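You operate a simulated robot arm through the tools that you are given. There is no shell and no other tool. Be economical: measure what you need, move in short steps, check, and stop when the job is done.

The job below is to be done with a simulated two-armed robot. You get a single attempt, and the scene is never put back.

JOB
Stir the settled slip even and brush the top of spool C7.
Fine: hold the white pot with one hand and stir with the wooden stick; use the round brush; both tools go back. Set down upright: wooden stick, round brush.

The check looks at the end state, three seconds after you hand in, the way a careful person would. Anything else that was tipped, shoved, dropped, spilled or broken makes it a failure.

ROBOT AND FRAMES
Two 6-joint arms with two-finger parallel grippers on one trunk, on a base that drives. Base frame: it is fixed to the floor where the robot stands at the start and does not move with it; the origin is under the middle of the robot, x ahead of it, y to its left, z up. Lengths are in m, angles in degrees, forces in N, time in s.
The left shoulder is at the start at [0.06, 0.187, 1.222], the right one opposite. With the tool pointing down near the work surface each hand reaches from about 0.1 to 0.6 m from the robot's upright axis, wherever it stands, measured 20 degrees to its own side. Places, roughly: green stick (3x3x18 cm) [0.8, -1.2, 0.9]; red-handled lever [0.7, -0.7, 1.2]; round brush [0.75, -1, 1]; wooden stick (3x3x20 cm) [0.8, -1.1, 1]. Payload 1.57 kg a hand.
Tool frame (each hand has its own): the origin (TCP) lies between the finger pads and is the grasp point; the fingertips stand 0.03 m ahead of it; z points along the fingers, y is the line along which they close. Largest opening 0.11 m; finger width 0.024, thickness 0.012; the body of the gripper, 0.048 by 0.112 m, starts 0.078 m behind the TCP.
Orientation is told as [roll, pitch, yaw] about the base's x, y, z axes, in that order, counted from this pose: with the fingers straight down and closing along the base's y, the tool's x points along the base's -x, its y along +y and its z along -z.

CONTROLS
- The arms move only by the tool servo_tool. It takes "left_series", "right_series" or both (then of equal length, played together; a hand with none holds still); each is a list of rows, each a list of 7 numbers: the turn, a rotation vector about the tool's x, y, z in degrees, then the shift along the tool's x, y, z in m, then the closure in counts, from 0 (fully open) to 255 (shut). In form: [[rx, ry, rz, x, y, z, gripper], ...]. A call has 1 to 10 rows; each row shifts and turns the commanded pose from where the row before left it, along the tool's axes as they then stand. Each row takes 0.2 s and may step no farther than 0.05 m and 8.6 degrees from the row before; otherwise, or with a gripper value out of range, the whole call is refused. Where a pose cannot be reached the arm comes as near as it can. A force on the tool above 40 N (or 10 N above the force at the start of the call, whichever is more), or a blocked arm, ends the call early, and 0.2 s more pass. The fingers move at their own pace (about 0.153 m/s each) and stop on an object; they squeeze with about 43 N. The grip force told is the motor's: it shows also when the fingers shut on nothing. Time passes only in rows, and 0.2 s behind the last, so rows that do not move let the fingers close. It gives the time, the measured TCP pose, the force on the tool (base axes), the opening and the grip force at its end, in the units of the frame above (readings bear some noise), with the torque about the TCP (base axes, N m) and any sound that the robot's microphone picked up.
- Cameras (640 x 400 px; columns grow to the right, rows downward): "scene" is now at [-0.0044, -0.0341, 1.7516]; the picture's right is [-0.53, -0.85, 0.00], its down [-0.73, 0.46, -0.50] and it looks along [0.42, -0.27, -0.87] (base axes); focal length 274 px, centre (320, 200). "left" rides on the left gripper at [0.07, -0.016, -0.141] in its tool frame; the picture's right is [0.23, 0.97, 0.00], its down [-0.86, 0.20, -0.48] and it looks along [-0.47, 0.11, 0.88] (tool axes); focal length 222 px, centre (320, 200). "right" rides on the right gripper at [0.07, 0.016, -0.141] in its tool frame; the picture's right is [-0.23, 0.97, 0.00], its down [-0.85, -0.20, -0.48] and it looks along [-0.47, -0.11, 0.88] (tool axes); focal length 222 px, centre (320, 200). There is no depth. A picture from a camera that has moved, and an enlarged one, comes with that camera's place and axes in the base frame and with its lens.
- get_image(camera): a new picture of that camera. No time passes.
- raise_lower(by): slides the trunk up (or, below 0, down) by that many m; the arms and the scene camera ride with it, the base frame stays. It gives what a move gives, with no picture.
- drive_base(legs): drives the robot by 1 to 6 legs, each [ahead, left, turn to the left] in m, m and degrees, along the robot's own axes; the way and the turn of a leg run together, so that a leg with both is an arc; at most 1.5 m and 180 degrees a leg. The arms and the cameras ride along, it lands a little off, and it stops where it bumps. It gives what a move gives.
- pan_tilt(pan, tilt): turns the head with the scene camera to pan (to the left, within 86 degrees either way) and tilt (down, from -29 to 69), counted from straight ahead of the robot. It gives what a move gives.
- inspect(camera, box): a new picture of the part [left, top, right, bottom] of that camera's present view, enlarged. No time passes.
- finish_job(): hands the job in; it is judged then, once.

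Go step by step. Nothing tells you exact positions but the pictures and the camera data: compare them with the known pose of the tool, close in by small moves and look again before you grip or let go. The budget is 120 turns and 88 pictures, counting those below and the enlarged ones. Unless the task says otherwise, let go and move clear before handing in, and close with one line.

The tools are called as a command line: name --argument value ..., lists and objects as JSON in quotes. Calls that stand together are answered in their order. servo_tool: Moves the arms, as the interface text tells. Its arguments: {"type":"object","properties":{"left_series":{"type":"array","items":{"type":"array","items":{"type":"number"}}},"right_series":{"type":"array","items":{"type":"array","items":{"type":"number"}}}},"required":[]} The other tools are called the same way: raise_lower (by) slides the trunk up or down; drive_base (legs) drives the base; pan_tilt (pan, tilt) turns the head that bears the scene camera; get_image (camera) takes a picture; inspect (camera, box) takes an enlarged picture of a part of a camera's view; finish_job () hands the job in.

At the start:

```text
time: 0.0
left_tcp_pos: [0.4014, -0.0587, 1.2724]
left_orientation: [-0.2, -0.1, -0.1]
left_contact_force: [0.0, -0.1, -0.1]
left_wrist_torque: [-0.04, -0.03, -0.02]
left_finger_gap: 0.1099
left_gripper_force: 0.0
right_tcp_pos: [0.2847, -0.372, 1.3184]
right_orientation: [0.0, 0.0, 0.0]
right_contact_force: [-0.2, 0.2, -0.2]
right_wrist_torque: [0.01, 0.01, -0.03]
right_finger_gap: 0.1101
right_gripper_force: 0.0
trunk travel left (down, up): [-0.85, 0.14]
robot x, y, heading: [-0.0021, -0.0009, -0.0]
head pan, tilt: [-32.0, 60.0]
```

scene: 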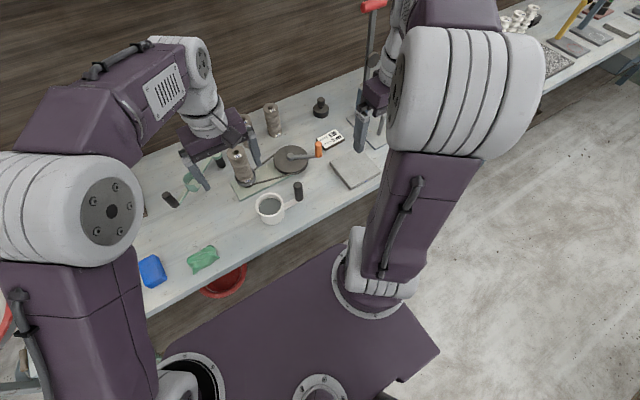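
right: 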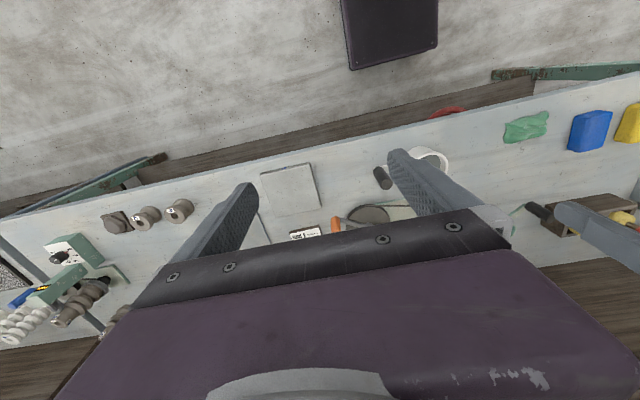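
left: 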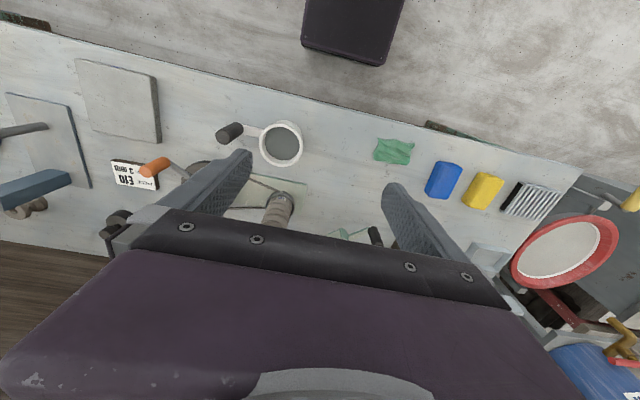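

I see a bench ahead with a white pot with a handle, a few spools and a press; the tools should be further to the right. I'll turn the head to look at the tool area.

pan_tilt --pan -58 --tilt 35

get_image --camera "scene"

```text
time: 0.9
left_tcp_pos: [0.4011, -0.06, 1.2719]
left_orientation: [-0.1, 0.0, 0.0]
left_contact_force: [-0.3, -0.4, -0.1]
left_wrist_torque: [-0.03, 0.0, 0.02]
left_finger_gap: 0.1101
left_gripper_force: 0.1
right_tcp_pos: [0.284, -0.3714, 1.3196]
right_orientation: [0.0, 0.0, 0.0]
right_contact_force: [0.4, 0.9, -0.5]
right_wrist_torque: [0.02, -0.01, -0.01]
right_finger_gap: 0.1099
right_gripper_force: 0.1
trunk travel left (down, up): [-0.85, 0.14]
robot x, y, heading: [0.0007, 0.0014, -0.3]
head pan, tilt: [-58.0, 35.0]
```

```text
84 pictures are left
camera scene: at [-0.0145, -0.0735, 1.7857], right [-0.85, -0.53, 0.0], down [-0.3, 0.49, -0.82], along [0.43, -0.69, -0.57], focal length 274 px, centre (320, 200)
```

scene: 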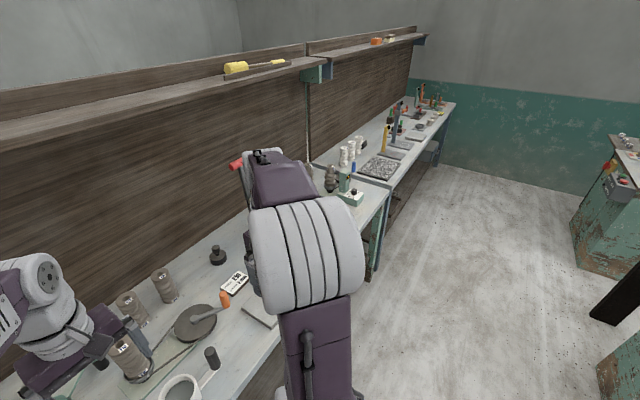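

The right arm hides the tool area. I'll zoom on what is visible first.

inspect --camera "scene" --box '[80, 220, 300, 400]'

inspect --camera "scene" --box '[290, 70, 480, 240]'

inspect --camera "right" --box '[0, 150, 340, 360]'

```text
2.22 times, centred on (190, 310) of scene
camera zoom: at [-0.0145, -0.0735, 1.7857], right [-0.85, -0.53, 0.0], down [-0.3, 0.49, -0.82], along [0.43, -0.69, -0.57], focal length 609 px, centre (609, -44)
```

zoom: 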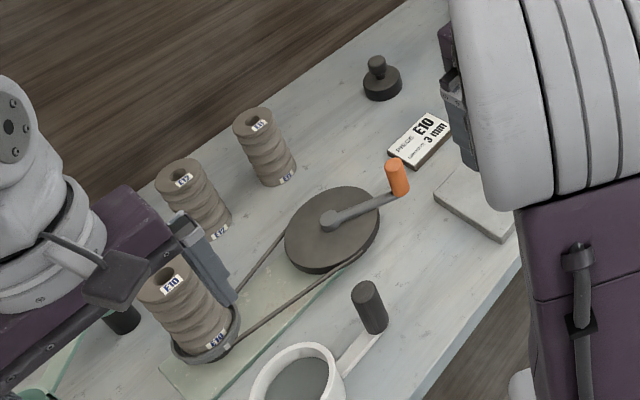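

```text
2.35 times, centred on (385, 155) of scene
camera zoom: at [-0.0145, -0.0735, 1.7857], right [-0.85, -0.53, 0.0], down [-0.3, 0.49, -0.82], along [0.43, -0.69, -0.57], focal length 645 px, centre (167, 306)
```

zoom: 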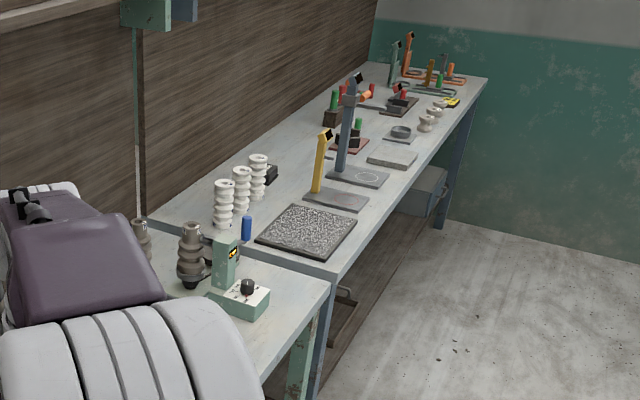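

```text
1.88 times, centred on (170, 255) of right
camera zoom: at [0.2145, -0.356, 1.4596], right [0.23, 0.97, 0.0], down [0.85, -0.2, 0.48], along [0.47, -0.11, -0.88], focal length 418 px, centre (602, 96)
```

zoom: 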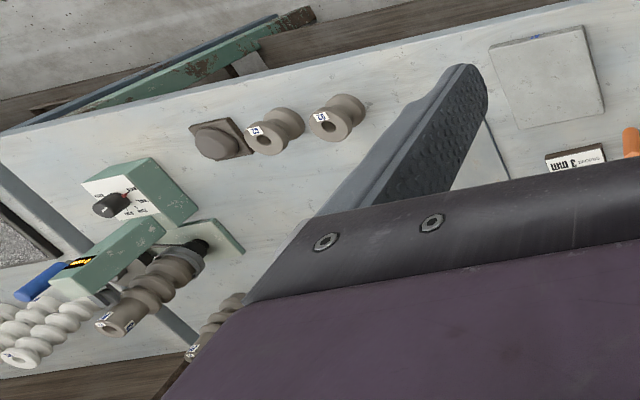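

The bench's front edge runs along y at about x = 0.35, and the tools must be behind the right arm near the wall. I'll drive right to look.

raise_lower --by 0.1

drive_base --legs '[[-0.1, 0, 0], [0, -0.5, 0]]'

pan_tilt --pan -12 --tilt 38

get_image --camera "scene"

get_image --camera "right"

```text
time: 2.2
left_tcp_pos: [0.4026, -0.059, 1.3719]
left_orientation: [-0.1, 0.0, 0.0]
left_contact_force: [0.6, 0.3, -0.4]
left_wrist_torque: [0.0, -0.03, -0.02]
left_finger_gap: 0.1098
left_gripper_force: 0.0
right_tcp_pos: [0.2842, -0.3741, 1.4191]
right_orientation: [0.0, 0.0, 0.0]
right_contact_force: [0.6, -0.3, -0.6]
right_wrist_torque: [0.0, -0.01, 0.01]
right_finger_gap: 0.11
right_gripper_force: 0.2
trunk travel left (down, up): [-0.95, 0.04]
robot x, y, heading: [0.0031, -0.0, -0.0]
head pan, tilt: [-58.0, 35.0]
```

```text
time: 5.9
left_tcp_pos: [0.2999, -0.5532, 1.3719]
left_orientation: [-0.2, 0.0, -0.5]
left_contact_force: [0.2, -0.2, -0.6]
left_wrist_torque: [-0.03, -0.01, 0.02]
left_finger_gap: 0.11
left_gripper_force: 0.0
right_tcp_pos: [0.1806, -0.8652, 1.4197]
right_orientation: [-0.1, -0.1, -0.2]
right_contact_force: [-0.2, 0.4, -0.3]
right_wrist_torque: [-0.02, 0.0, -0.01]
right_finger_gap: 0.1101
right_gripper_force: 0.0
trunk travel left (down, up): [-0.95, 0.04]
robot x, y, heading: [-0.1009, -0.4943, -0.5]
head pan, tilt: [-58.0, 35.0]
```

```text
time: 7.0
left_tcp_pos: [0.3006, -0.5556, 1.374]
left_orientation: [-0.2, 0.0, -0.4]
left_contact_force: [0.2, 0.2, 0.4]
left_wrist_torque: [0.04, -0.01, -0.01]
left_finger_gap: 0.1104
left_gripper_force: 0.1
right_tcp_pos: [0.1806, -0.8689, 1.4197]
right_orientation: [0.1, 0.0, -0.3]
right_contact_force: [0.0, -0.2, -0.6]
right_wrist_torque: [0.0, -0.02, 0.03]
right_finger_gap: 0.1101
right_gripper_force: 0.1
trunk travel left (down, up): [-0.95, 0.04]
robot x, y, heading: [-0.1029, -0.4951, -0.4]
head pan, tilt: [-12.0, 38.0]
```

```text
80 pictures are left
camera scene: at [-0.078, -0.5102, 1.8812], right [-0.22, -0.98, 0.0], down [-0.6, 0.13, -0.79], along [0.77, -0.17, -0.62], focal length 274 px, centre (320, 200)
```

scene: 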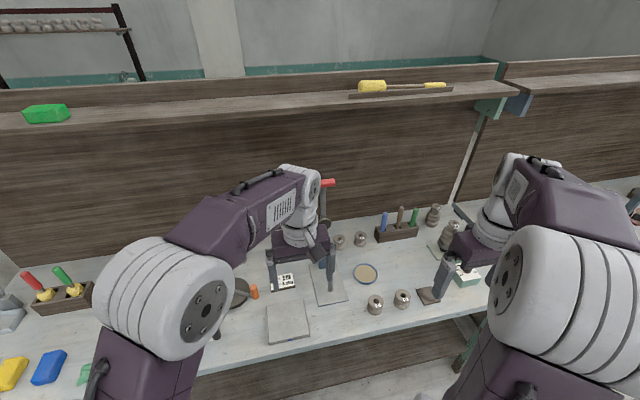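

```text
79 pictures are left
camera right: at [0.1111, -0.8506, 1.5596], right [0.23, 0.97, 0.0], down [0.85, -0.2, 0.48], along [0.47, -0.11, -0.88], focal length 222 px, centre (320, 200)
```

right: 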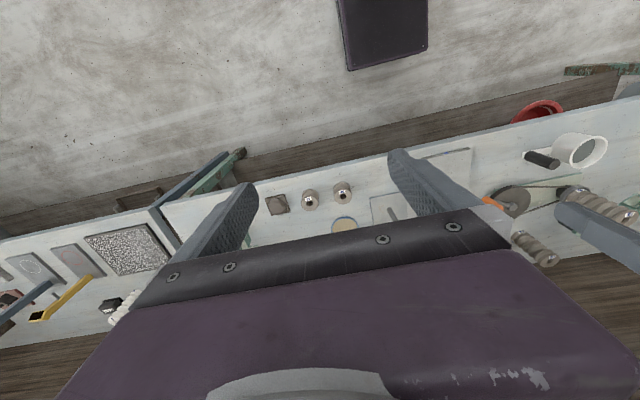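

inspect --camera "scene" --box '[250, 170, 500, 340]'

inspect --camera "scene" --box '[360, 195, 490, 275]'

```text
2.35 times, centred on (375, 255) of scene
camera zoom: at [-0.078, -0.5102, 1.8812], right [-0.22, -0.98, 0.0], down [-0.6, 0.13, -0.79], along [0.77, -0.17, -0.62], focal length 645 px, centre (191, 71)
```

zoom: 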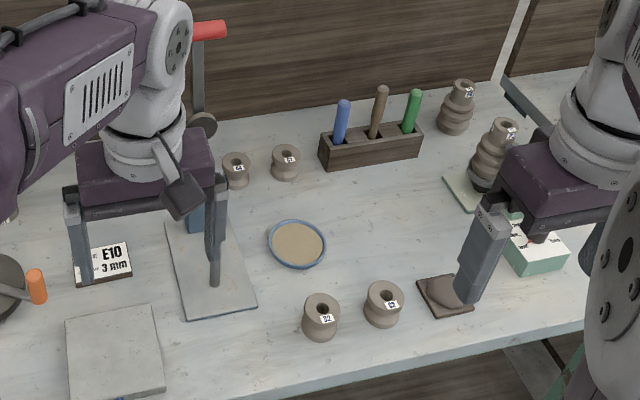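

```text
4.92 times, centred on (425, 235) of scene
camera zoom: at [-0.078, -0.5102, 1.8812], right [-0.22, -0.98, 0.0], down [-0.6, 0.13, -0.79], along [0.77, -0.17, -0.62], focal length 1349 px, centre (-197, 28)
```

zoom: 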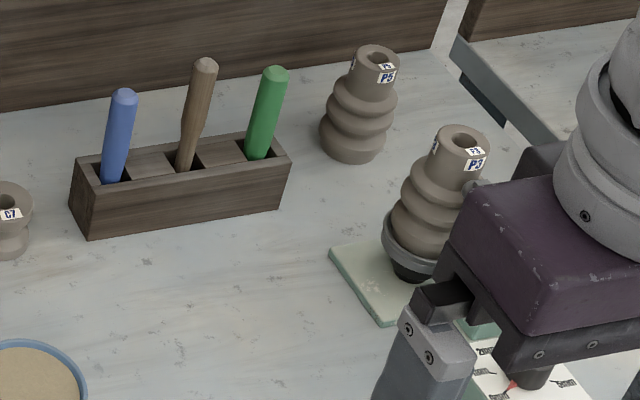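

C7 is the small spool just left of the tool rack; the rack holds a blue handle (round brush), the wooden stick and the green stick. I need to know how close the base can get, so I look down.

pan_tilt --pan 0 --tilt 68

get_image --camera "scene"

```text
time: 8.0
left_tcp_pos: [0.3004, -0.5545, 1.3732]
left_orientation: [-0.1, -0.1, -0.5]
left_contact_force: [-0.5, -0.4, -0.2]
left_wrist_torque: [0.02, 0.01, -0.01]
left_finger_gap: 0.11
left_gripper_force: 0.1
right_tcp_pos: [0.1805, -0.8673, 1.4184]
right_orientation: [-0.1, 0.0, -0.3]
right_contact_force: [-0.1, 0.3, 0.0]
right_wrist_torque: [-0.03, -0.02, -0.02]
right_finger_gap: 0.1099
right_gripper_force: 0.0
trunk travel left (down, up): [-0.95, 0.04]
robot x, y, heading: [-0.1004, -0.4916, -0.7]
head pan, tilt: [0.0, 68.0]
```

```text
76 pictures are left
camera scene: at [-0.1051, -0.4921, 1.8429], right [-0.01, -1.0, 0.0], down [-0.93, 0.01, -0.38], along [0.38, 0.0, -0.93], focal length 274 px, centre (320, 200)
```

scene: 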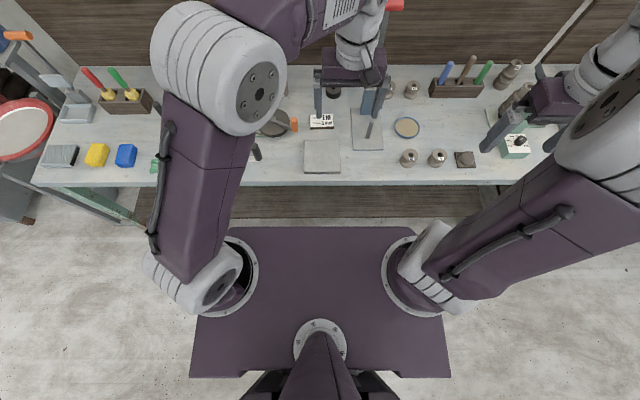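

The base can slide in under the bench top; the rack stands at about x = 0.8. I'll first move the left hand aside to the left, then drive to face the rack.

servo_tool --left_series '[[0, 0, 0, 0.04, 0.05, 0, 0], [0, 0, 0, 0.04, 0.05, 0, 0], [0, 0, 0, 0.04, 0.05, 0, 0], [0, 0, 0, 0.03, 0.05, 0, 0], [0, 0, 0, 0, 0.04, 0, 0]]'

drive_base --legs '[[0, -0.4, 0.5], [0.15, 0, 0]]'

pan_tilt --pan -8 --tilt 45

get_image --camera "scene"

```text
refused: row 1 steps farther than a row can; nothing moved
```

```text
time: 11.5
left_tcp_pos: [0.4438, -0.9599, 1.3746]
left_orientation: [0.0, -0.2, 0.0]
left_contact_force: [-0.8, -0.1, -0.1]
left_wrist_torque: [0.01, -0.01, 0.03]
left_finger_gap: 0.11
left_gripper_force: 0.0
right_tcp_pos: [0.3275, -1.2736, 1.4206]
right_orientation: [0.1, -0.3, 0.1]
right_contact_force: [-0.9, 0.6, -0.6]
right_wrist_torque: [0.0, -0.02, -0.01]
right_finger_gap: 0.11
right_gripper_force: 0.1
trunk travel left (down, up): [-0.95, 0.04]
robot x, y, heading: [0.046, -0.8973, -0.1]
head pan, tilt: [0.0, 68.0]
```

```text
time: 12.3
left_tcp_pos: [0.4496, -0.9579, 1.3716]
left_orientation: [-0.1, 0.0, 0.0]
left_contact_force: [0.0, 0.0, 0.3]
left_wrist_torque: [0.03, 0.05, 0.0]
left_finger_gap: 0.11
left_gripper_force: 0.1
right_tcp_pos: [0.3334, -1.2715, 1.4186]
right_orientation: [0.0, 0.0, 0.1]
right_contact_force: [0.7, -0.2, 0.1]
right_wrist_torque: [0.01, 0.03, 0.0]
right_finger_gap: 0.1098
right_gripper_force: 0.0
trunk travel left (down, up): [-0.95, 0.04]
robot x, y, heading: [0.0471, -0.8989, -0.0]
head pan, tilt: [-8.0, 45.0]
```

```text
75 pictures are left
camera scene: at [0.0679, -0.9096, 1.8709], right [-0.14, -0.99, 0.0], down [-0.7, 0.1, -0.71], along [0.7, -0.1, -0.71], focal length 274 px, centre (320, 200)
```

scene: 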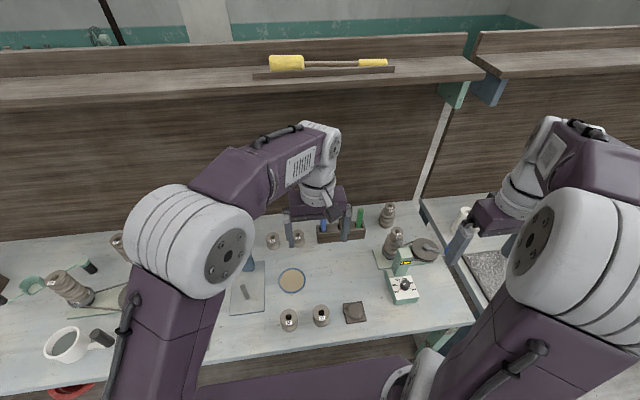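

I move the left hand left and back to clear the rack view, and the right hand a bit toward the rack.

servo_tool --left_series '[[0, 0, 0, 0.02, 0.045, 0, 0], [0, 0, 0, 0.02, 0.045, 0, 0], [0, 0, 0, 0.02, 0.045, 0, 0], [0, 0, 0, 0.02, 0.045, 0, 0], [0, 0, 0, 0.02, 0.045, 0, 0], [0, 0, 0, 0.02, 0.045, 0, 0]]'

get_image --camera "scene"

inspect --camera "scene" --box '[250, 180, 430, 290]'

```text
time: 13.7
left_tcp_pos: [0.3254, -0.6871, 1.3733]
left_orientation: [0.0, -0.1, 0.0]
left_contact_force: [-0.5, -0.6, -0.6]
left_wrist_torque: [-0.01, -0.02, -0.01]
left_finger_gap: 0.1101
left_gripper_force: 0.2
right_tcp_pos: [0.3302, -1.271, 1.4196]
right_orientation: [-0.1, -0.2, 0.0]
right_contact_force: [0.2, 0.3, 0.5]
right_wrist_torque: [-0.04, 0.01, 0.0]
right_finger_gap: 0.1101
right_gripper_force: 0.1
trunk travel left (down, up): [-0.95, 0.04]
robot x, y, heading: [0.0459, -0.8989, -0.0]
head pan, tilt: [-8.0, 45.0]
```

```text
74 pictures are left
camera scene: at [0.0648, -0.9082, 1.871], right [-0.14, -0.99, 0.0], down [-0.7, 0.1, -0.71], along [0.7, -0.1, -0.71], focal length 274 px, centre (320, 200)
```

scene: 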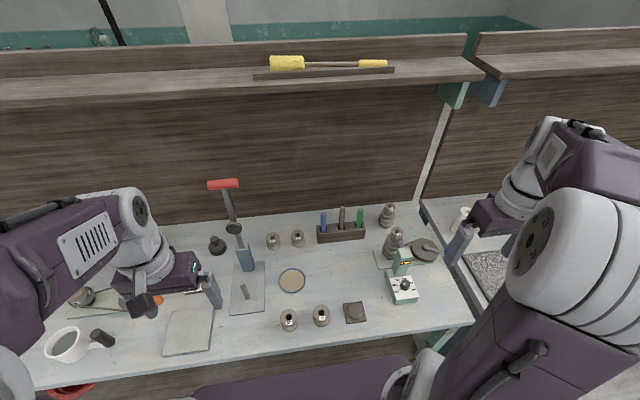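

```text
3.56 times, centred on (340, 235) of scene
camera zoom: at [0.0648, -0.9082, 1.871], right [-0.14, -0.99, 0.0], down [-0.7, 0.1, -0.71], along [0.7, -0.1, -0.71], focal length 974 px, centre (249, 76)
```

zoom: 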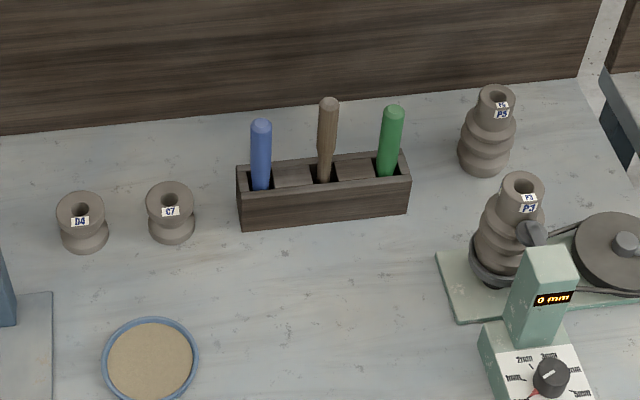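

From two views I place the wooden stick top at about (0.827, -1.11, 1.044), the brush top at (0.83, -1.03, 1.018) and the C7 top at (0.81, -0.917, 0.935), with the bench near z = 0.85. I retract the left hand, then drive forward.

servo_tool --left_series '[[0, 0, 0, 0.03, 0.02, 0, 0], [0, 0, 0, 0.03, 0.02, 0, 0], [0, 0, 0, 0.03, 0.02, 0, 0]]' --right_series '[[0, 0, 0, 0, 0.04, 0, 116], [0, 0, 0, 0, 0.04, 0, 116], [0, 0, 0, 0, 0.04, 0, 116]]'

drive_base --legs '[[0.2, 0, 0]]'

get_image --camera "scene"

```text
time: 14.5
left_tcp_pos: [0.2559, -0.6159, 1.3628]
left_orientation: [-0.2, 0.2, 0.0]
left_contact_force: [0.1, -1.2, -0.1]
left_wrist_torque: [-0.02, 0.0, 0.0]
left_finger_gap: 0.11
left_gripper_force: 0.0
left hand out of reach, approached as far as the arm can: row 2, 3
right_tcp_pos: [0.331, -1.1508, 1.4207]
right_orientation: [0.0, 0.0, -0.1]
right_contact_force: [0.4, -0.5, -1.1]
right_wrist_torque: [0.01, 0.03, 0.0]
right_finger_gap: 0.06
right_gripper_force: 0.0
trunk travel left (down, up): [-0.95, 0.04]
robot x, y, heading: [0.0449, -0.8959, -0.1]
head pan, tilt: [-8.0, 45.0]
```

```text
time: 16.1
left_tcp_pos: [0.4466, -0.6175, 1.3633]
left_orientation: [-0.2, 0.1, 0.0]
left_contact_force: [-0.1, -0.4, 0.0]
left_wrist_torque: [0.03, -0.04, -0.04]
left_finger_gap: 0.1099
left_gripper_force: 0.0
right_tcp_pos: [0.5211, -1.1518, 1.4211]
right_orientation: [0.0, -0.3, 0.0]
right_contact_force: [-0.9, 0.3, 0.3]
right_wrist_torque: [-0.03, -0.01, -0.01]
right_finger_gap: 0.06
right_gripper_force: 0.0
trunk travel left (down, up): [-0.95, 0.04]
robot x, y, heading: [0.2443, -0.8994, -0.2]
head pan, tilt: [-8.0, 45.0]
```

```text
72 pictures are left
camera scene: at [0.2549, -0.9098, 1.8711], right [-0.14, -0.99, 0.0], down [-0.7, 0.1, -0.71], along [0.7, -0.1, -0.7], focal length 274 px, centre (320, 200)
```

scene: 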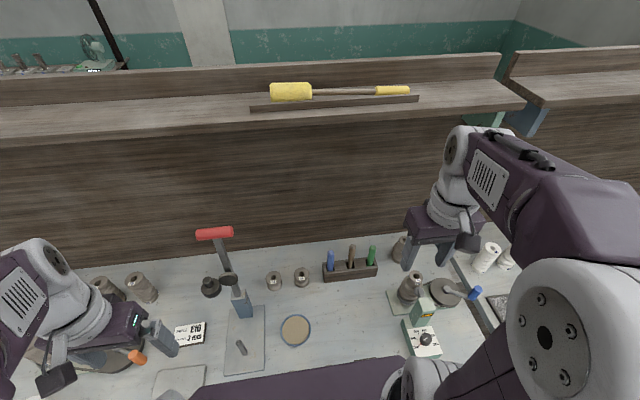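

The base moved in freely. I bring the right hand toward the rack from above and look with the hand camera.

servo_tool --right_series '[[0, 0, 0, -0.033, 0.007, 0.033, 116], [0, 0, 0, -0.033, 0.007, 0.033, 116], [0, 0, 0, -0.033, 0.007, 0.033, 116], [0, 0, 0, -0.033, 0.007, 0.033, 116], [0, 0, 0, -0.033, 0.007, 0.033, 116], [0, 0, 0, -0.033, 0.007, 0.033, 116]]'

get_image --camera "right"

inspect --camera "scene" --box '[250, 160, 490, 310]'

```text
time: 17.5
left_tcp_pos: [0.453, -0.616, 1.3626]
left_orientation: [-0.3, 0.3, 0.0]
left_contact_force: [-0.6, 0.4, 0.5]
left_wrist_torque: [0.01, 0.0, 0.03]
left_finger_gap: 0.1101
left_gripper_force: 0.0
right_tcp_pos: [0.7255, -1.1074, 1.22]
right_orientation: [0.0, 0.0, 0.1]
right_contact_force: [-0.1, 0.4, -0.6]
right_wrist_torque: [0.0, 0.02, 0.0]
right_finger_gap: 0.0601
right_gripper_force: 0.0
trunk travel left (down, up): [-0.95, 0.04]
robot x, y, heading: [0.2462, -0.8979, 0.0]
head pan, tilt: [-8.0, 45.0]
```

```text
71 pictures are left
camera right: at [0.6551, -1.0914, 1.3604], right [0.23, 0.97, 0.0], down [0.86, -0.2, 0.48], along [0.47, -0.11, -0.88], focal length 222 px, centre (320, 200)
```

right: 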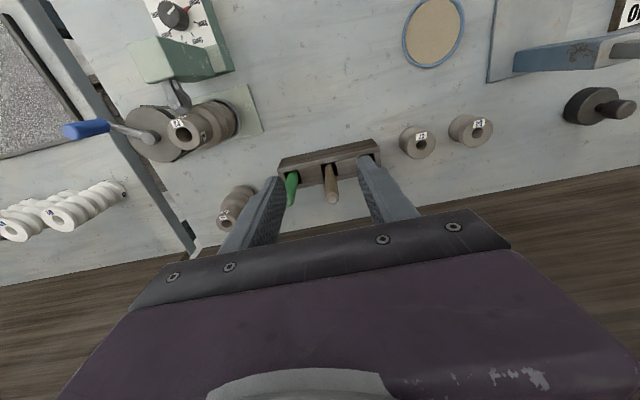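

```text
2.67 times, centred on (370, 235) of scene
camera zoom: at [0.264, -0.9095, 1.871], right [-0.14, -0.99, 0.0], down [-0.7, 0.1, -0.71], along [0.7, -0.1, -0.71], focal length 731 px, centre (187, 107)
```

zoom: 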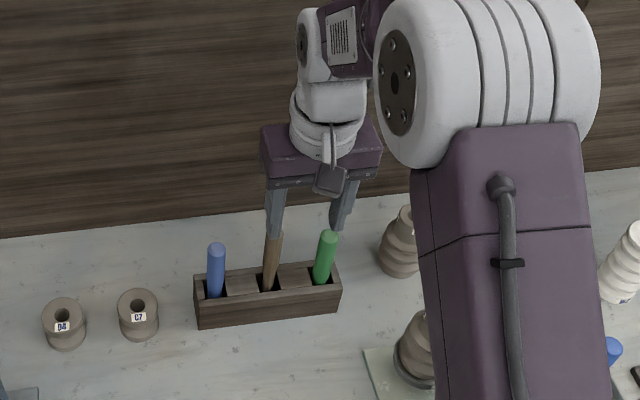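

The hand camera confirms the stick top at about (0.829, -1.109). I move over it, lower partway and check.

servo_tool --right_series '[[0, 0, 0, -0.04, 0, 0, 116], [0, 0, 0, -0.04, 0, 0, 116], [0, 0, 0, -0.022, -0.002, 0, 116], [0, 0, 0, 0, 0, 0.04, 116], [0, 0, 0, 0, 0, 0.04, 116], [0, 0, 0, 0, 0, 0.035, 116]]'

get_image --camera "right"

inspect --camera "scene" --box '[290, 180, 410, 290]'

```text
time: 18.9
left_tcp_pos: [0.4532, -0.6159, 1.3626]
left_orientation: [-0.2, 0.1, 0.0]
left_contact_force: [0.4, -0.2, 0.1]
left_wrist_torque: [0.02, 0.02, -0.03]
left_finger_gap: 0.11
left_gripper_force: 0.0
right_tcp_pos: [0.8283, -1.1118, 1.1082]
right_orientation: [-0.1, 0.0, 0.1]
right_contact_force: [-0.1, 0.2, 0.0]
right_wrist_torque: [0.03, -0.02, -0.05]
right_finger_gap: 0.0601
right_gripper_force: 0.0
trunk travel left (down, up): [-0.95, 0.04]
robot x, y, heading: [0.2396, -0.8997, -0.0]
head pan, tilt: [-8.0, 45.0]
```

```text
69 pictures are left
camera right: at [0.758, -1.0953, 1.2481], right [0.23, 0.97, 0.0], down [0.86, -0.2, 0.48], along [0.47, -0.11, -0.88], focal length 222 px, centre (320, 200)
```

right: 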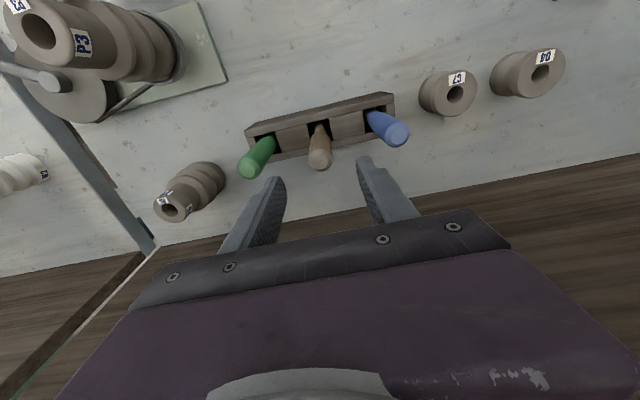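

```text
3.64 times, centred on (350, 235) of scene
camera zoom: at [0.2634, -0.9099, 1.871], right [-0.14, -0.99, 0.0], down [-0.7, 0.1, -0.71], along [0.7, -0.1, -0.71], focal length 997 px, centre (211, 73)
```

zoom: 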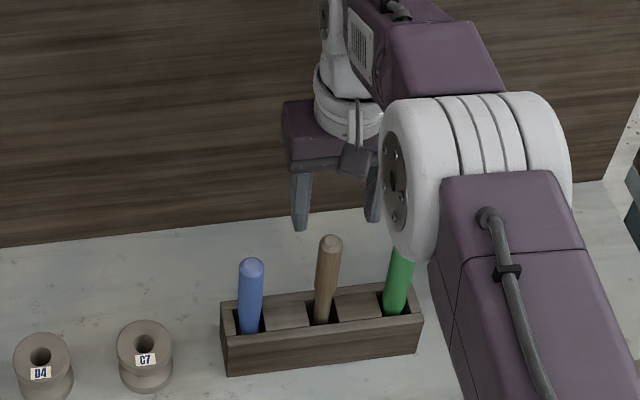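

The stick is centred between the fingers. I lower to z ≈ 1.0 and close on it.

servo_tool --right_series '[[0, 0, 0, 0, 0, 0.04, 116], [0, 0, 0, 0, 0, 0.04, 116], [0, 0, 0, 0, 0, 0.032, 116], [0, 0, 0, 0, 0, 0, 255], [0, 0, 0, 0, 0, 0, 255], [0, 0, 0, 0, 0, 0, 255]]'

get_image --camera "right"

```text
time: 20.3
left_tcp_pos: [0.4511, -0.6155, 1.3625]
left_orientation: [-0.3, 0.1, -0.1]
left_contact_force: [-0.3, -0.4, 0.3]
left_wrist_torque: [-0.01, 0.0, -0.04]
left_finger_gap: 0.1099
left_gripper_force: 0.1
right_tcp_pos: [0.8126, -1.1106, 0.9999]
right_orientation: [0.2, -0.1, 0.2]
right_contact_force: [-0.1, 0.2, -0.3]
right_wrist_torque: [0.03, -0.01, -0.01]
right_finger_gap: 0.0224
right_gripper_force: 34.8
right hand out of reach, approached as far as the arm can: row 2, 3
trunk travel left (down, up): [-0.95, 0.04]
robot x, y, heading: [0.2405, -0.898, -0.0]
head pan, tilt: [-8.0, 45.0]
```

```text
67 pictures are left
camera right: at [0.7423, -1.095, 1.1405], right [0.23, 0.97, 0.0], down [0.85, -0.2, 0.48], along [0.47, -0.11, -0.88], focal length 222 px, centre (320, 200)
```

right: 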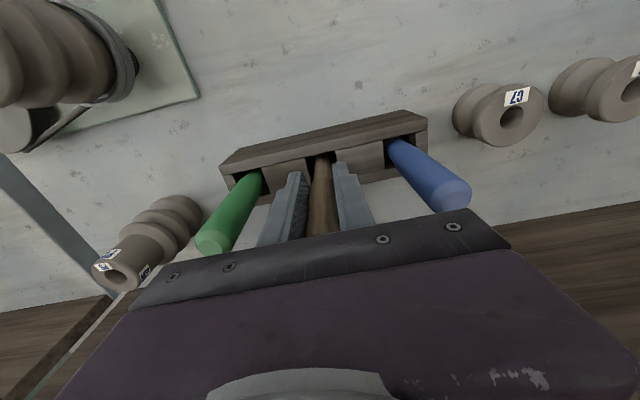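

The hand hit its reach limit 1.4 cm short in x, so the grip is off-centre. I open, back up a little, and drive slightly closer.

servo_tool --right_series '[[0, 0, 0, 0, 0, 0, 116], [0, 0, 0, 0, 0, 0, 116], [0, 0, 0, 0, 0, -0.04, 116], [0, 0, 0, 0, 0, -0.04, 116]]'

drive_base --legs '[[0.05, 0, 0]]'

```text
time: 21.3
left_tcp_pos: [0.4515, -0.6164, 1.3637]
left_orientation: [-0.3, 0.2, 0.0]
left_contact_force: [-0.8, -1.2, 0.3]
left_wrist_torque: [-0.01, -0.02, 0.0]
left_finger_gap: 0.1101
left_gripper_force: 0.0
right_tcp_pos: [0.829, -1.1113, 1.0769]
right_orientation: [0.1, 0.1, 0.1]
right_contact_force: [-0.2, 0.1, 0.6]
right_wrist_torque: [-0.03, -0.01, -0.02]
right_finger_gap: 0.0599
right_gripper_force: 0.0
right hand out of reach, approached as far as the arm can: row 3, 4
trunk travel left (down, up): [-0.95, 0.04]
robot x, y, heading: [0.2414, -0.9008, -0.1]
head pan, tilt: [-8.0, 45.0]
```

```text
time: 22.2
left_tcp_pos: [0.4916, -0.6175, 1.3663]
left_orientation: [-0.3, -0.3, -0.2]
left_contact_force: [-0.3, 0.5, -0.1]
left_wrist_torque: [0.0, -0.12, 0.02]
left_finger_gap: 0.11
left_gripper_force: 0.1
right_tcp_pos: [0.8729, -1.1117, 1.0821]
right_orientation: [0.0, -0.4, 0.0]
right_contact_force: [-0.4, 0.0, 0.0]
right_wrist_torque: [-0.02, -0.14, 0.02]
right_finger_gap: 0.06
right_gripper_force: 0.0
trunk travel left (down, up): [-0.95, 0.04]
robot x, y, heading: [0.2952, -0.8977, 0.1]
head pan, tilt: [-8.0, 45.0]
```

I recentre over the stick (x back 4.7 cm) and descend.

servo_tool --right_series '[[0, 0, 0, 0.024, 0, 0, 116], [0, 0, 0, 0.024, 0, 0, 116], [0, 0, 0, 0, 0, 0, 116]]'

get_image --camera "right"

```text
time: 23.1
left_tcp_pos: [0.5011, -0.6174, 1.3641]
left_orientation: [-0.3, 0.3, -0.1]
left_contact_force: [0.7, 0.1, 1.1]
left_wrist_torque: [0.03, 0.02, 0.0]
left_finger_gap: 0.11
left_gripper_force: 0.2
right_tcp_pos: [0.88, -1.1119, 1.0765]
right_orientation: [0.0, 0.1, -0.1]
right_contact_force: [0.2, -0.6, -0.3]
right_wrist_torque: [0.02, 0.0, 0.02]
right_finger_gap: 0.0601
right_gripper_force: 0.0
right hand out of reach, approached as far as the arm can: row 1, 2
trunk travel left (down, up): [-0.95, 0.04]
robot x, y, heading: [0.2911, -0.8978, 0.2]
head pan, tilt: [-8.0, 45.0]
```

```text
66 pictures are left
camera right: at [0.8105, -1.0952, 1.2172], right [0.23, 0.97, 0.0], down [0.86, -0.2, 0.48], along [0.46, -0.11, -0.88], focal length 222 px, centre (320, 200)
```

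right: 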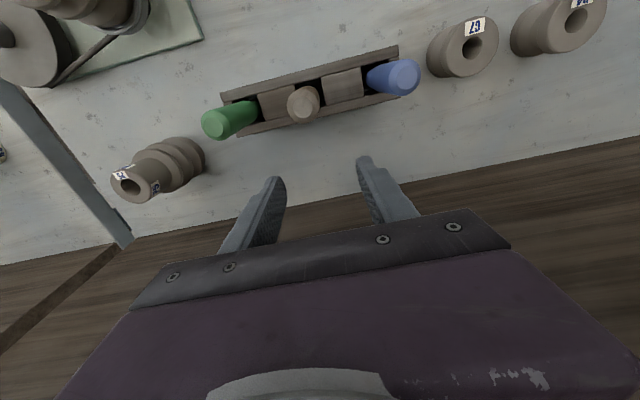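

The arm did not follow that step; it may be at a stretched posture. I raise a bit and then pull back.

servo_tool --right_series '[[0, 0, 0, 0, 0, -0.03, 116], [0, 0, 0, 0.02, 0, -0.03, 116], [0, 0, 0, 0.02, 0, 0, 116], [0, 0, 0, 0.01, 0, 0, 116]]'

```text
time: 24.1
left_tcp_pos: [0.5026, -0.6181, 1.3631]
left_orientation: [-0.1, 0.2, -0.2]
left_contact_force: [-0.1, -0.4, 0.2]
left_wrist_torque: [0.01, 0.01, 0.02]
left_finger_gap: 0.11
left_gripper_force: 0.0
right_tcp_pos: [0.8879, -1.1122, 1.1322]
right_orientation: [-0.1, 0.2, 0.0]
right_contact_force: [0.8, -0.1, 0.0]
right_wrist_torque: [0.0, -0.01, 0.01]
right_finger_gap: 0.0599
right_gripper_force: 0.1
right hand out of reach, approached as far as the arm can: row 1, 2, 3, 4
trunk travel left (down, up): [-0.95, 0.04]
robot x, y, heading: [0.2949, -0.8984, -0.0]
head pan, tilt: [-8.0, 45.0]
```

It looks pinned at the reach boundary, so the commanded pose must be beyond it. I keep pulling back until it responds.

servo_tool --right_series '[[0, 0, 0, 0.03, 0, 0, 116], [0, 0, 0, 0.03, 0, 0, 116]]'

```text
time: 24.6
left_tcp_pos: [0.5034, -0.6157, 1.3618]
left_orientation: [-0.2, 0.2, 0.0]
left_contact_force: [0.7, 0.0, 0.4]
left_wrist_torque: [0.0, 0.01, 0.01]
left_finger_gap: 0.1101
left_gripper_force: 0.0
right_tcp_pos: [0.8874, -1.1141, 1.1329]
right_orientation: [0.1, 0.3, 0.0]
right_contact_force: [1.1, 0.2, -0.1]
right_wrist_torque: [-0.01, -0.01, -0.01]
right_finger_gap: 0.06
right_gripper_force: 0.1
right hand out of reach, approached as far as the arm can: row 1, 2
trunk travel left (down, up): [-0.95, 0.04]
robot x, y, heading: [0.2964, -0.9005, 0.2]
head pan, tilt: [-8.0, 45.0]
```

I try an upward plus sideways motion to get off the stretched posture.

servo_tool --right_series '[[0, 0, 0, 0, -0.03, -0.03, 116], [0, 0, 0, 0.01, -0.03, -0.03, 116], [0, 0, 0, 0.02, 0.0, -0.03, 116], [0, 0, 0, 0.03, 0.0, -0.03, 116]]'

get_image --camera "scene"

```text
time: 25.6
left_tcp_pos: [0.5016, -0.6154, 1.3633]
left_orientation: [-0.2, 0.2, -0.1]
left_contact_force: [-0.7, -0.1, 0.2]
left_wrist_torque: [0.03, -0.05, 0.01]
left_finger_gap: 0.1102
left_gripper_force: 0.1
right_tcp_pos: [0.8759, -1.1808, 1.2535]
right_orientation: [0.0, 0.5, 0.1]
right_contact_force: [-1.0, 0.3, -0.2]
right_wrist_torque: [-0.01, -0.01, -0.01]
right_finger_gap: 0.0599
right_gripper_force: 0.0
right hand out of reach, approached as far as the arm can: row 2, 3, 4
trunk travel left (down, up): [-0.95, 0.04]
robot x, y, heading: [0.2977, -0.9002, 0.1]
head pan, tilt: [-8.0, 45.0]
```

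```text
65 pictures are left
camera scene: at [0.3125, -0.9089, 1.8706], right [-0.14, -0.99, 0.0], down [-0.7, 0.1, -0.71], along [0.7, -0.1, -0.71], focal length 274 px, centre (320, 200)
```

scene: 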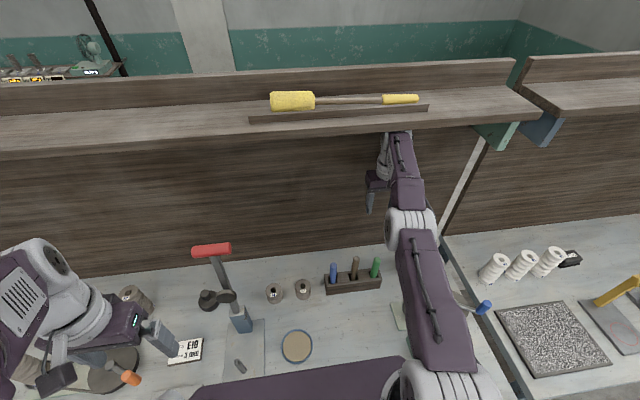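

The elbow is completely straight. I pull back more strongly, with a small tilt so the wrist comes toward the robot.

servo_tool --right_series '[[0, 6, 0, 0.04, 0, 0, 116], [0, 0, 0, 0.045, 0, 0, 116], [0, -6, 0, 0.045, 0, 0, 116]]'

```text
time: 26.4
left_tcp_pos: [0.5012, -0.6152, 1.3624]
left_orientation: [-0.2, 0.2, 0.0]
left_contact_force: [0.2, 1.3, -0.4]
left_wrist_torque: [0.02, -0.01, -0.01]
left_finger_gap: 0.1099
left_gripper_force: 0.0
right_tcp_pos: [0.8477, -1.1808, 1.2544]
right_orientation: [0.2, 6.8, 0.2]
right_contact_force: [-0.4, -0.2, -1.0]
right_wrist_torque: [0.01, -0.02, -0.01]
right_finger_gap: 0.0601
right_gripper_force: 0.0
right hand out of reach, approached as far as the arm can: row 1, 2, 3
trunk travel left (down, up): [-0.95, 0.04]
robot x, y, heading: [0.2943, -0.8972, -0.1]
head pan, tilt: [-8.0, 45.0]
```

The wrist is stuck at a straight elbow; moving downward should flex it. I bring the commanded point back near and lower a little.

servo_tool --right_series '[[0, 0, 0, -0.04, 0, 0.02, 116], [0, 0, 0, -0.04, 0, 0.02, 116], [0, 0, 0, -0.04, 0, 0.02, 116], [0, 0, 0, 0, 0, 0.02, 116]]'

```text
time: 27.4
left_tcp_pos: [0.5039, -0.6174, 1.3637]
left_orientation: [-0.3, 0.2, -0.1]
left_contact_force: [0.0, 0.6, 0.7]
left_wrist_torque: [0.02, -0.01, -0.01]
left_finger_gap: 0.1098
left_gripper_force: 0.1
right_tcp_pos: [0.8605, -1.1674, 1.1725]
right_orientation: [0.1, 6.2, 0.1]
right_contact_force: [-0.3, -0.1, -0.2]
right_wrist_torque: [0.02, -0.03, 0.01]
right_finger_gap: 0.0601
right_gripper_force: 0.0
right hand out of reach, approached as far as the arm can: row 1, 2, 3
trunk travel left (down, up): [-0.95, 0.04]
robot x, y, heading: [0.2976, -0.9005, -0.2]
head pan, tilt: [-8.0, 45.0]
```

The last row was reached, so the arm is free again. I pull back and level the tool.

servo_tool --right_series '[[0, 0, 0, 0.02, 0, 0.01, 116], [0, 0, 0, 0.02, 0, 0, 116], [0, -3, 0, 0.02, 0, 0, 116]]'

```text
time: 28.2
left_tcp_pos: [0.5034, -0.6175, 1.3631]
left_orientation: [-0.3, 0.2, -0.1]
left_contact_force: [-0.5, -0.2, 0.0]
left_wrist_torque: [-0.01, 0.0, -0.02]
left_finger_gap: 0.1098
left_gripper_force: 0.1
right_tcp_pos: [0.8687, -1.1824, 1.1797]
right_orientation: [0.1, 3.5, 0.0]
right_contact_force: [0.9, 0.5, 0.6]
right_wrist_torque: [0.03, 0.05, 0.01]
right_finger_gap: 0.0597
right_gripper_force: 0.0
right hand out of reach, approached as far as the arm can: row 1, 2, 3
trunk travel left (down, up): [-0.95, 0.04]
robot x, y, heading: [0.291, -0.9021, 0.3]
head pan, tilt: [-8.0, 45.0]
```

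I'm stuck near the shelf, so I'll back the base away to get free space before unfolding the arm.

drive_base --legs '[[-0.3, 0, 0]]'

servo_tool --right_series '[[0, 0, 0, 0.03, 0, -0.04, 116], [0, 0, 0, 0.03, 0, -0.04, 116], [0, 0, 0, 0.03, 0.0, -0.04, 116], [0, 0, 0, 0.03, 0.0, -0.04, 116], [0, 0, 0, 0.03, 0.0, -0.04, 116]]'

get_image --camera "scene"

```text
time: 30.3
left_tcp_pos: [0.2007, -0.6169, 1.3625]
left_orientation: [-0.2, 0.3, 0.1]
left_contact_force: [0.1, 0.4, -0.3]
left_wrist_torque: [-0.03, 0.02, -0.01]
left_finger_gap: 0.1097
left_gripper_force: 0.1
right_tcp_pos: [0.5676, -1.1812, 1.178]
right_orientation: [0.1, 3.7, 0.2]
right_contact_force: [-0.2, 0.0, 0.0]
right_wrist_torque: [0.02, 0.03, 0.01]
right_finger_gap: 0.0599
right_gripper_force: 0.0
trunk travel left (down, up): [-0.95, 0.04]
robot x, y, heading: [-0.0099, -0.9006, 0.5]
head pan, tilt: [-8.0, 45.0]
```

```text
time: 31.5
left_tcp_pos: [0.1971, -0.6153, 1.3619]
left_orientation: [-0.2, 0.3, 0.1]
left_contact_force: [-0.1, 0.5, 0.4]
left_wrist_torque: [0.02, -0.03, -0.01]
left_finger_gap: 0.11
left_gripper_force: 0.2
right_tcp_pos: [0.5459, -1.1918, 1.3118]
right_orientation: [0.1, 3.6, 0.1]
right_contact_force: [0.3, 0.3, 0.2]
right_wrist_torque: [0.03, -0.01, -0.02]
right_finger_gap: 0.0599
right_gripper_force: 0.1
right hand out of reach, approached as far as the arm can: row 1, 2, 3, 4, 5
trunk travel left (down, up): [-0.95, 0.04]
robot x, y, heading: [-0.0097, -0.9027, -0.1]
head pan, tilt: [-8.0, 45.0]
```

```text
64 pictures are left
camera scene: at [0.0086, -0.9098, 1.871], right [-0.14, -0.99, 0.0], down [-0.7, 0.1, -0.71], along [0.7, -0.1, -0.71], focal length 274 px, centre (320, 200)
```

scene: 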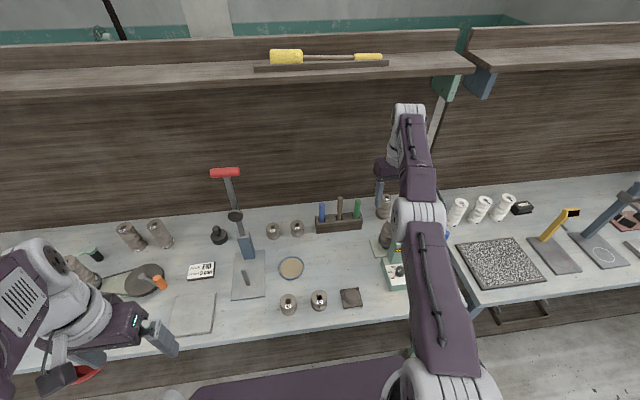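

I try very small pull-back steps, in case large ones demand too quick an elbow bend near the straight pose.

servo_tool --right_series '[[0, 0, 0, 0.002, 0, 0, 116], [0, 0, 0, 0.003, 0, 0, 116], [0, 0, 0, 0.004, 0, 0, 116], [0, 0, 0, 0.006, 0.0, 0, 116], [0, 0, 0, 0.01, 0.0, 0, 116], [0, 0, 0, 0.02, 0.0, 0, 116]]'

```text
time: 32.9
left_tcp_pos: [0.1976, -0.6169, 1.3624]
left_orientation: [-0.2, 0.2, 0.1]
left_contact_force: [-1.4, 0.3, 0.0]
left_wrist_torque: [0.0, -0.02, 0.0]
left_finger_gap: 0.11
left_gripper_force: 0.0
right_tcp_pos: [0.5435, -1.196, 1.3153]
right_orientation: [0.1, 3.6, 0.1]
right_contact_force: [-0.3, -0.3, -0.4]
right_wrist_torque: [0.04, 0.01, 0.0]
right_finger_gap: 0.06
right_gripper_force: 0.1
right hand out of reach, approached as far as the arm can: row 2, 3, 4, 5, 6
trunk travel left (down, up): [-0.95, 0.04]
robot x, y, heading: [-0.0095, -0.8981, -0.1]
head pan, tilt: [-8.0, 45.0]
```

Only tiny steps register. I try moving straight down, then inward (left) to see which direction lets the elbow flex.

servo_tool --right_series '[[0, 0, 0, 0, 0, 0.02, 116], [0, 0, 0, 0, 0, 0.02, 116], [0, 0, 0, 0, 0, 0.02, 116], [0, 0, 0, 0, 0, 0.02, 116], [0, 0, 0, 0.003, 0, 0.01, 116], [0, 0, 0, 0.004, 0, 0.01, 116]]'

servo_tool --right_series '[[0, 0, 0, 0, 0.03, 0, 116], [0, 0, 0, 0, 0.03, 0, 116], [0, 0, 0, 0, 0.03, 0, 116], [0, 0, 0, 0, 0.03, 0, 116], [0, 0, 0, 0.003, 0.03, 0, 116], [0, 0, 0, 0.004, 0.03, 0, 116]]'

```text
time: 34.3
left_tcp_pos: [0.1983, -0.6156, 1.3621]
left_orientation: [-0.3, 0.1, 0.1]
left_contact_force: [0.3, 0.0, 0.5]
left_wrist_torque: [0.0, 0.01, 0.01]
left_finger_gap: 0.1101
left_gripper_force: 0.1
right_tcp_pos: [0.5589, -1.2029, 1.2195]
right_orientation: [0.0, 3.6, 0.2]
right_contact_force: [-0.6, 0.1, 0.5]
right_wrist_torque: [0.0, -0.01, 0.01]
right_finger_gap: 0.0596
right_gripper_force: 0.0
right hand out of reach, approached as far as the arm can: row 1, 2, 3, 4, 5, 6
trunk travel left (down, up): [-0.95, 0.04]
robot x, y, heading: [-0.0067, -0.9001, 0.4]
head pan, tilt: [-8.0, 45.0]
```

```text
time: 35.7
left_tcp_pos: [0.1965, -0.615, 1.362]
left_orientation: [-0.3, 0.2, 0.1]
left_contact_force: [-1.2, 1.0, -0.1]
left_wrist_torque: [-0.03, 0.02, 0.0]
left_finger_gap: 0.11
left_gripper_force: 0.0
right_tcp_pos: [0.567, -1.0192, 1.2209]
right_orientation: [0.0, 3.5, 0.2]
right_contact_force: [0.8, 0.6, 0.1]
right_wrist_torque: [-0.03, 0.01, -0.02]
right_finger_gap: 0.0599
right_gripper_force: 0.0
right hand out of reach, approached as far as the arm can: row 1, 3, 5
trunk travel left (down, up): [-0.95, 0.04]
robot x, y, heading: [-0.0137, -0.9008, 0.1]
head pan, tilt: [-8.0, 45.0]
```

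Moving inward registers. I continue inward while pulling back gently.

servo_tool --right_series '[[0, 0, 0, 0.006, 0.02, 0, 116], [0, 0, 0, 0.01, 0.02, 0, 116], [0, 0, 0, 0.015, 0.02, 0, 116], [0, 0, 0, 0.02, 0.02, 0, 116], [0, 0, 0, 0.02, 0.02, 0, 116], [0, 0, 0, 0.03, 0.0, 0, 116]]'

```text
time: 37.1
left_tcp_pos: [0.198, -0.617, 1.363]
left_orientation: [-0.2, 0.2, 0.1]
left_contact_force: [0.4, -0.4, 0.2]
left_wrist_torque: [0.01, 0.02, -0.01]
left_finger_gap: 0.1099
left_gripper_force: 0.0
right_tcp_pos: [0.5394, -0.9069, 1.2319]
right_orientation: [0.0, 3.6, 0.3]
right_contact_force: [1.0, -0.9, 0.0]
right_wrist_torque: [0.0, -0.03, 0.02]
right_finger_gap: 0.06
right_gripper_force: 0.2
right hand out of reach, approached as far as the arm can: row 1, 2, 3, 4, 5, 6
trunk travel left (down, up): [-0.95, 0.04]
robot x, y, heading: [-0.0098, -0.9019, 0.3]
head pan, tilt: [-8.0, 45.0]
```

The stuck set fits a sphere about the shoulder of radius 0.535 m, so the elbow is probably slightly over-extended. I'll push outward to straighten it, then make strong downward strokes to flex it the right way.

servo_tool --right_series '[[0, 0, 0, 0, -0.02, -0.045, 116], [0, 0, 0, 0, -0.02, -0.045, 116], [0, 0, 0, 0, -0.02, -0.045, 116], [0, 0, 0, -0.05, 0, 0, 116], [0, 0, 0, -0.05, 0, 0, 116], [0, 0, 0, 0.01, 0, 0.048, 116], [0, 0, 0, 0.01, 0, 0.048, 116], [0, 0, 0, 0.02, 0, 0.045, 116], [0, 0, 0, 0.03, 0, 0.03, 116]]'

```text
time: 39.1
left_tcp_pos: [0.1955, -0.6168, 1.3632]
left_orientation: [-0.3, 0.0, 0.1]
left_contact_force: [-0.5, 0.4, -0.1]
left_wrist_torque: [0.03, 0.02, -0.04]
left_finger_gap: 0.11
left_gripper_force: 0.1
right_tcp_pos: [0.4591, -0.9867, 1.1741]
right_orientation: [0.0, 3.3, 0.3]
right_contact_force: [-0.2, -0.1, 0.5]
right_wrist_torque: [-0.02, -0.01, -0.03]
right_finger_gap: 0.0598
right_gripper_force: 0.1
right hand out of reach, approached as far as the arm can: row 2, 3, 4, 5
trunk travel left (down, up): [-0.95, 0.04]
robot x, y, heading: [-0.0128, -0.8985, 0.4]
head pan, tilt: [-8.0, 45.0]
```

Freed. I level the tool, lower the trunk slightly for better reach, and drive back in with the hand kept well inside the reach.

servo_tool --right_series '[[0, -3.4, 0, 0.02, -0.03, -0.03, 116], [0, 0, 0, 0.03, -0.03, -0.02, 116], [0, 0, 0, 0.0, -0.03, 0, 116], [0, 0, 0, 0, -0.03, 0, 116]]'

raise_lower --by -0.05

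drive_base --legs '[[0.3, 0, 0]]'

get_image --camera "scene"

```text
time: 40.1
left_tcp_pos: [0.199, -0.6175, 1.3635]
left_orientation: [-0.1, 0.3, 0.1]
left_contact_force: [0.3, -0.7, -0.2]
left_wrist_torque: [0.0, 0.03, 0.02]
left_finger_gap: 0.1097
left_gripper_force: 0.1
right_tcp_pos: [0.4145, -1.1059, 1.2245]
right_orientation: [0.1, 0.0, 0.2]
right_contact_force: [0.8, -0.9, 0.4]
right_wrist_torque: [0.05, 0.02, -0.03]
right_finger_gap: 0.0602
right_gripper_force: 0.1
trunk travel left (down, up): [-0.95, 0.04]
robot x, y, heading: [-0.0108, -0.8997, 0.3]
head pan, tilt: [-8.0, 45.0]
```

```text
time: 41.0
left_tcp_pos: [0.1973, -0.6157, 1.3127]
left_orientation: [-0.1, 0.3, 0.1]
left_contact_force: [0.0, -0.7, 0.7]
left_wrist_torque: [-0.04, -0.02, 0.01]
left_finger_gap: 0.11
left_gripper_force: 0.0
right_tcp_pos: [0.412, -1.1035, 1.1747]
right_orientation: [0.1, 0.0, 0.3]
right_contact_force: [-0.1, -0.3, 0.7]
right_wrist_torque: [-0.02, 0.0, -0.02]
right_finger_gap: 0.0601
right_gripper_force: 0.0
trunk travel left (down, up): [-0.9, 0.09]
robot x, y, heading: [-0.0133, -0.9048, 0.5]
head pan, tilt: [-8.0, 45.0]
```

```text
time: 43.0
left_tcp_pos: [0.4866, -0.6137, 1.3138]
left_orientation: [-0.2, 0.0, 0.3]
left_contact_force: [-0.6, -0.8, 0.7]
left_wrist_torque: [0.0, -0.04, -0.01]
left_finger_gap: 0.1099
left_gripper_force: 0.1
right_tcp_pos: [0.7051, -1.1028, 1.1761]
right_orientation: [0.1, 0.0, 0.3]
right_contact_force: [-1.3, -0.5, -0.6]
right_wrist_torque: [-0.02, 0.01, 0.01]
right_finger_gap: 0.0604
right_gripper_force: 0.0
trunk travel left (down, up): [-0.9, 0.09]
robot x, y, heading: [0.2833, -0.8991, 0.3]
head pan, tilt: [-8.0, 45.0]
```

```text
63 pictures are left
camera scene: at [0.2973, -0.9085, 1.821], right [-0.13, -0.99, 0.0], down [-0.7, 0.09, -0.71], along [0.7, -0.09, -0.71], focal length 274 px, centre (320, 200)
```

scene: 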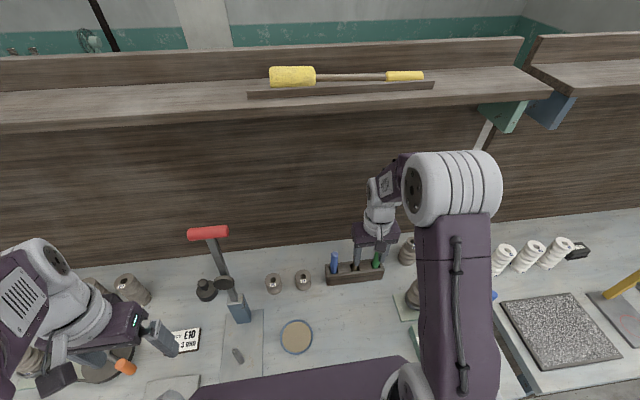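

Now I move over the stick at z ≈ 1.15 and check with the hand camera.

servo_tool --right_series '[[0, 0, 0, -0.04, -0.003, 0, 116], [0, 0, 0, -0.04, -0.003, 0, 116], [0, 0, 0, -0.042, -0.002, 0, 116], [0, 0, 0, 0, 0, 0.04, 116], [0, 0, 0, 0, 0, 0.03, 116]]'

get_image --camera "right"

```text
time: 44.2
left_tcp_pos: [0.4878, -0.614, 1.313]
left_orientation: [-0.2, 0.2, 0.2]
left_contact_force: [0.2, 0.4, -0.2]
left_wrist_torque: [0.05, 0.0, 0.03]
left_finger_gap: 0.1102
left_gripper_force: 0.1
right_tcp_pos: [0.8276, -1.1118, 1.1039]
right_orientation: [0.0, 0.1, 0.3]
right_contact_force: [0.1, -0.7, -0.1]
right_wrist_torque: [-0.02, 0.02, 0.01]
right_finger_gap: 0.0599
right_gripper_force: 0.1
trunk travel left (down, up): [-0.9, 0.09]
robot x, y, heading: [0.284, -0.8985, 0.4]
head pan, tilt: [-8.0, 45.0]
```

```text
62 pictures are left
camera right: at [0.7568, -1.0955, 1.2441], right [0.22, 0.98, 0.0], down [0.86, -0.19, 0.48], along [0.47, -0.1, -0.88], focal length 222 px, centre (320, 200)
```

right: 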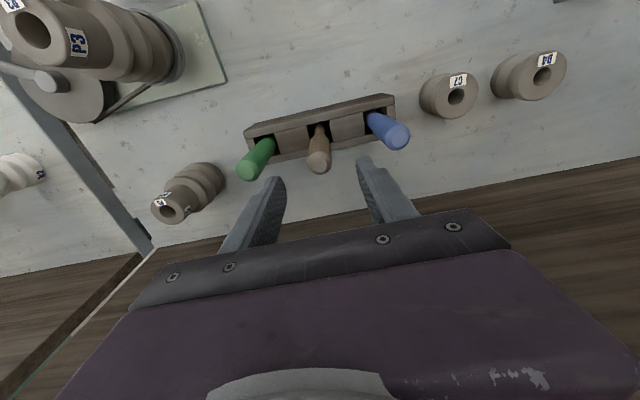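

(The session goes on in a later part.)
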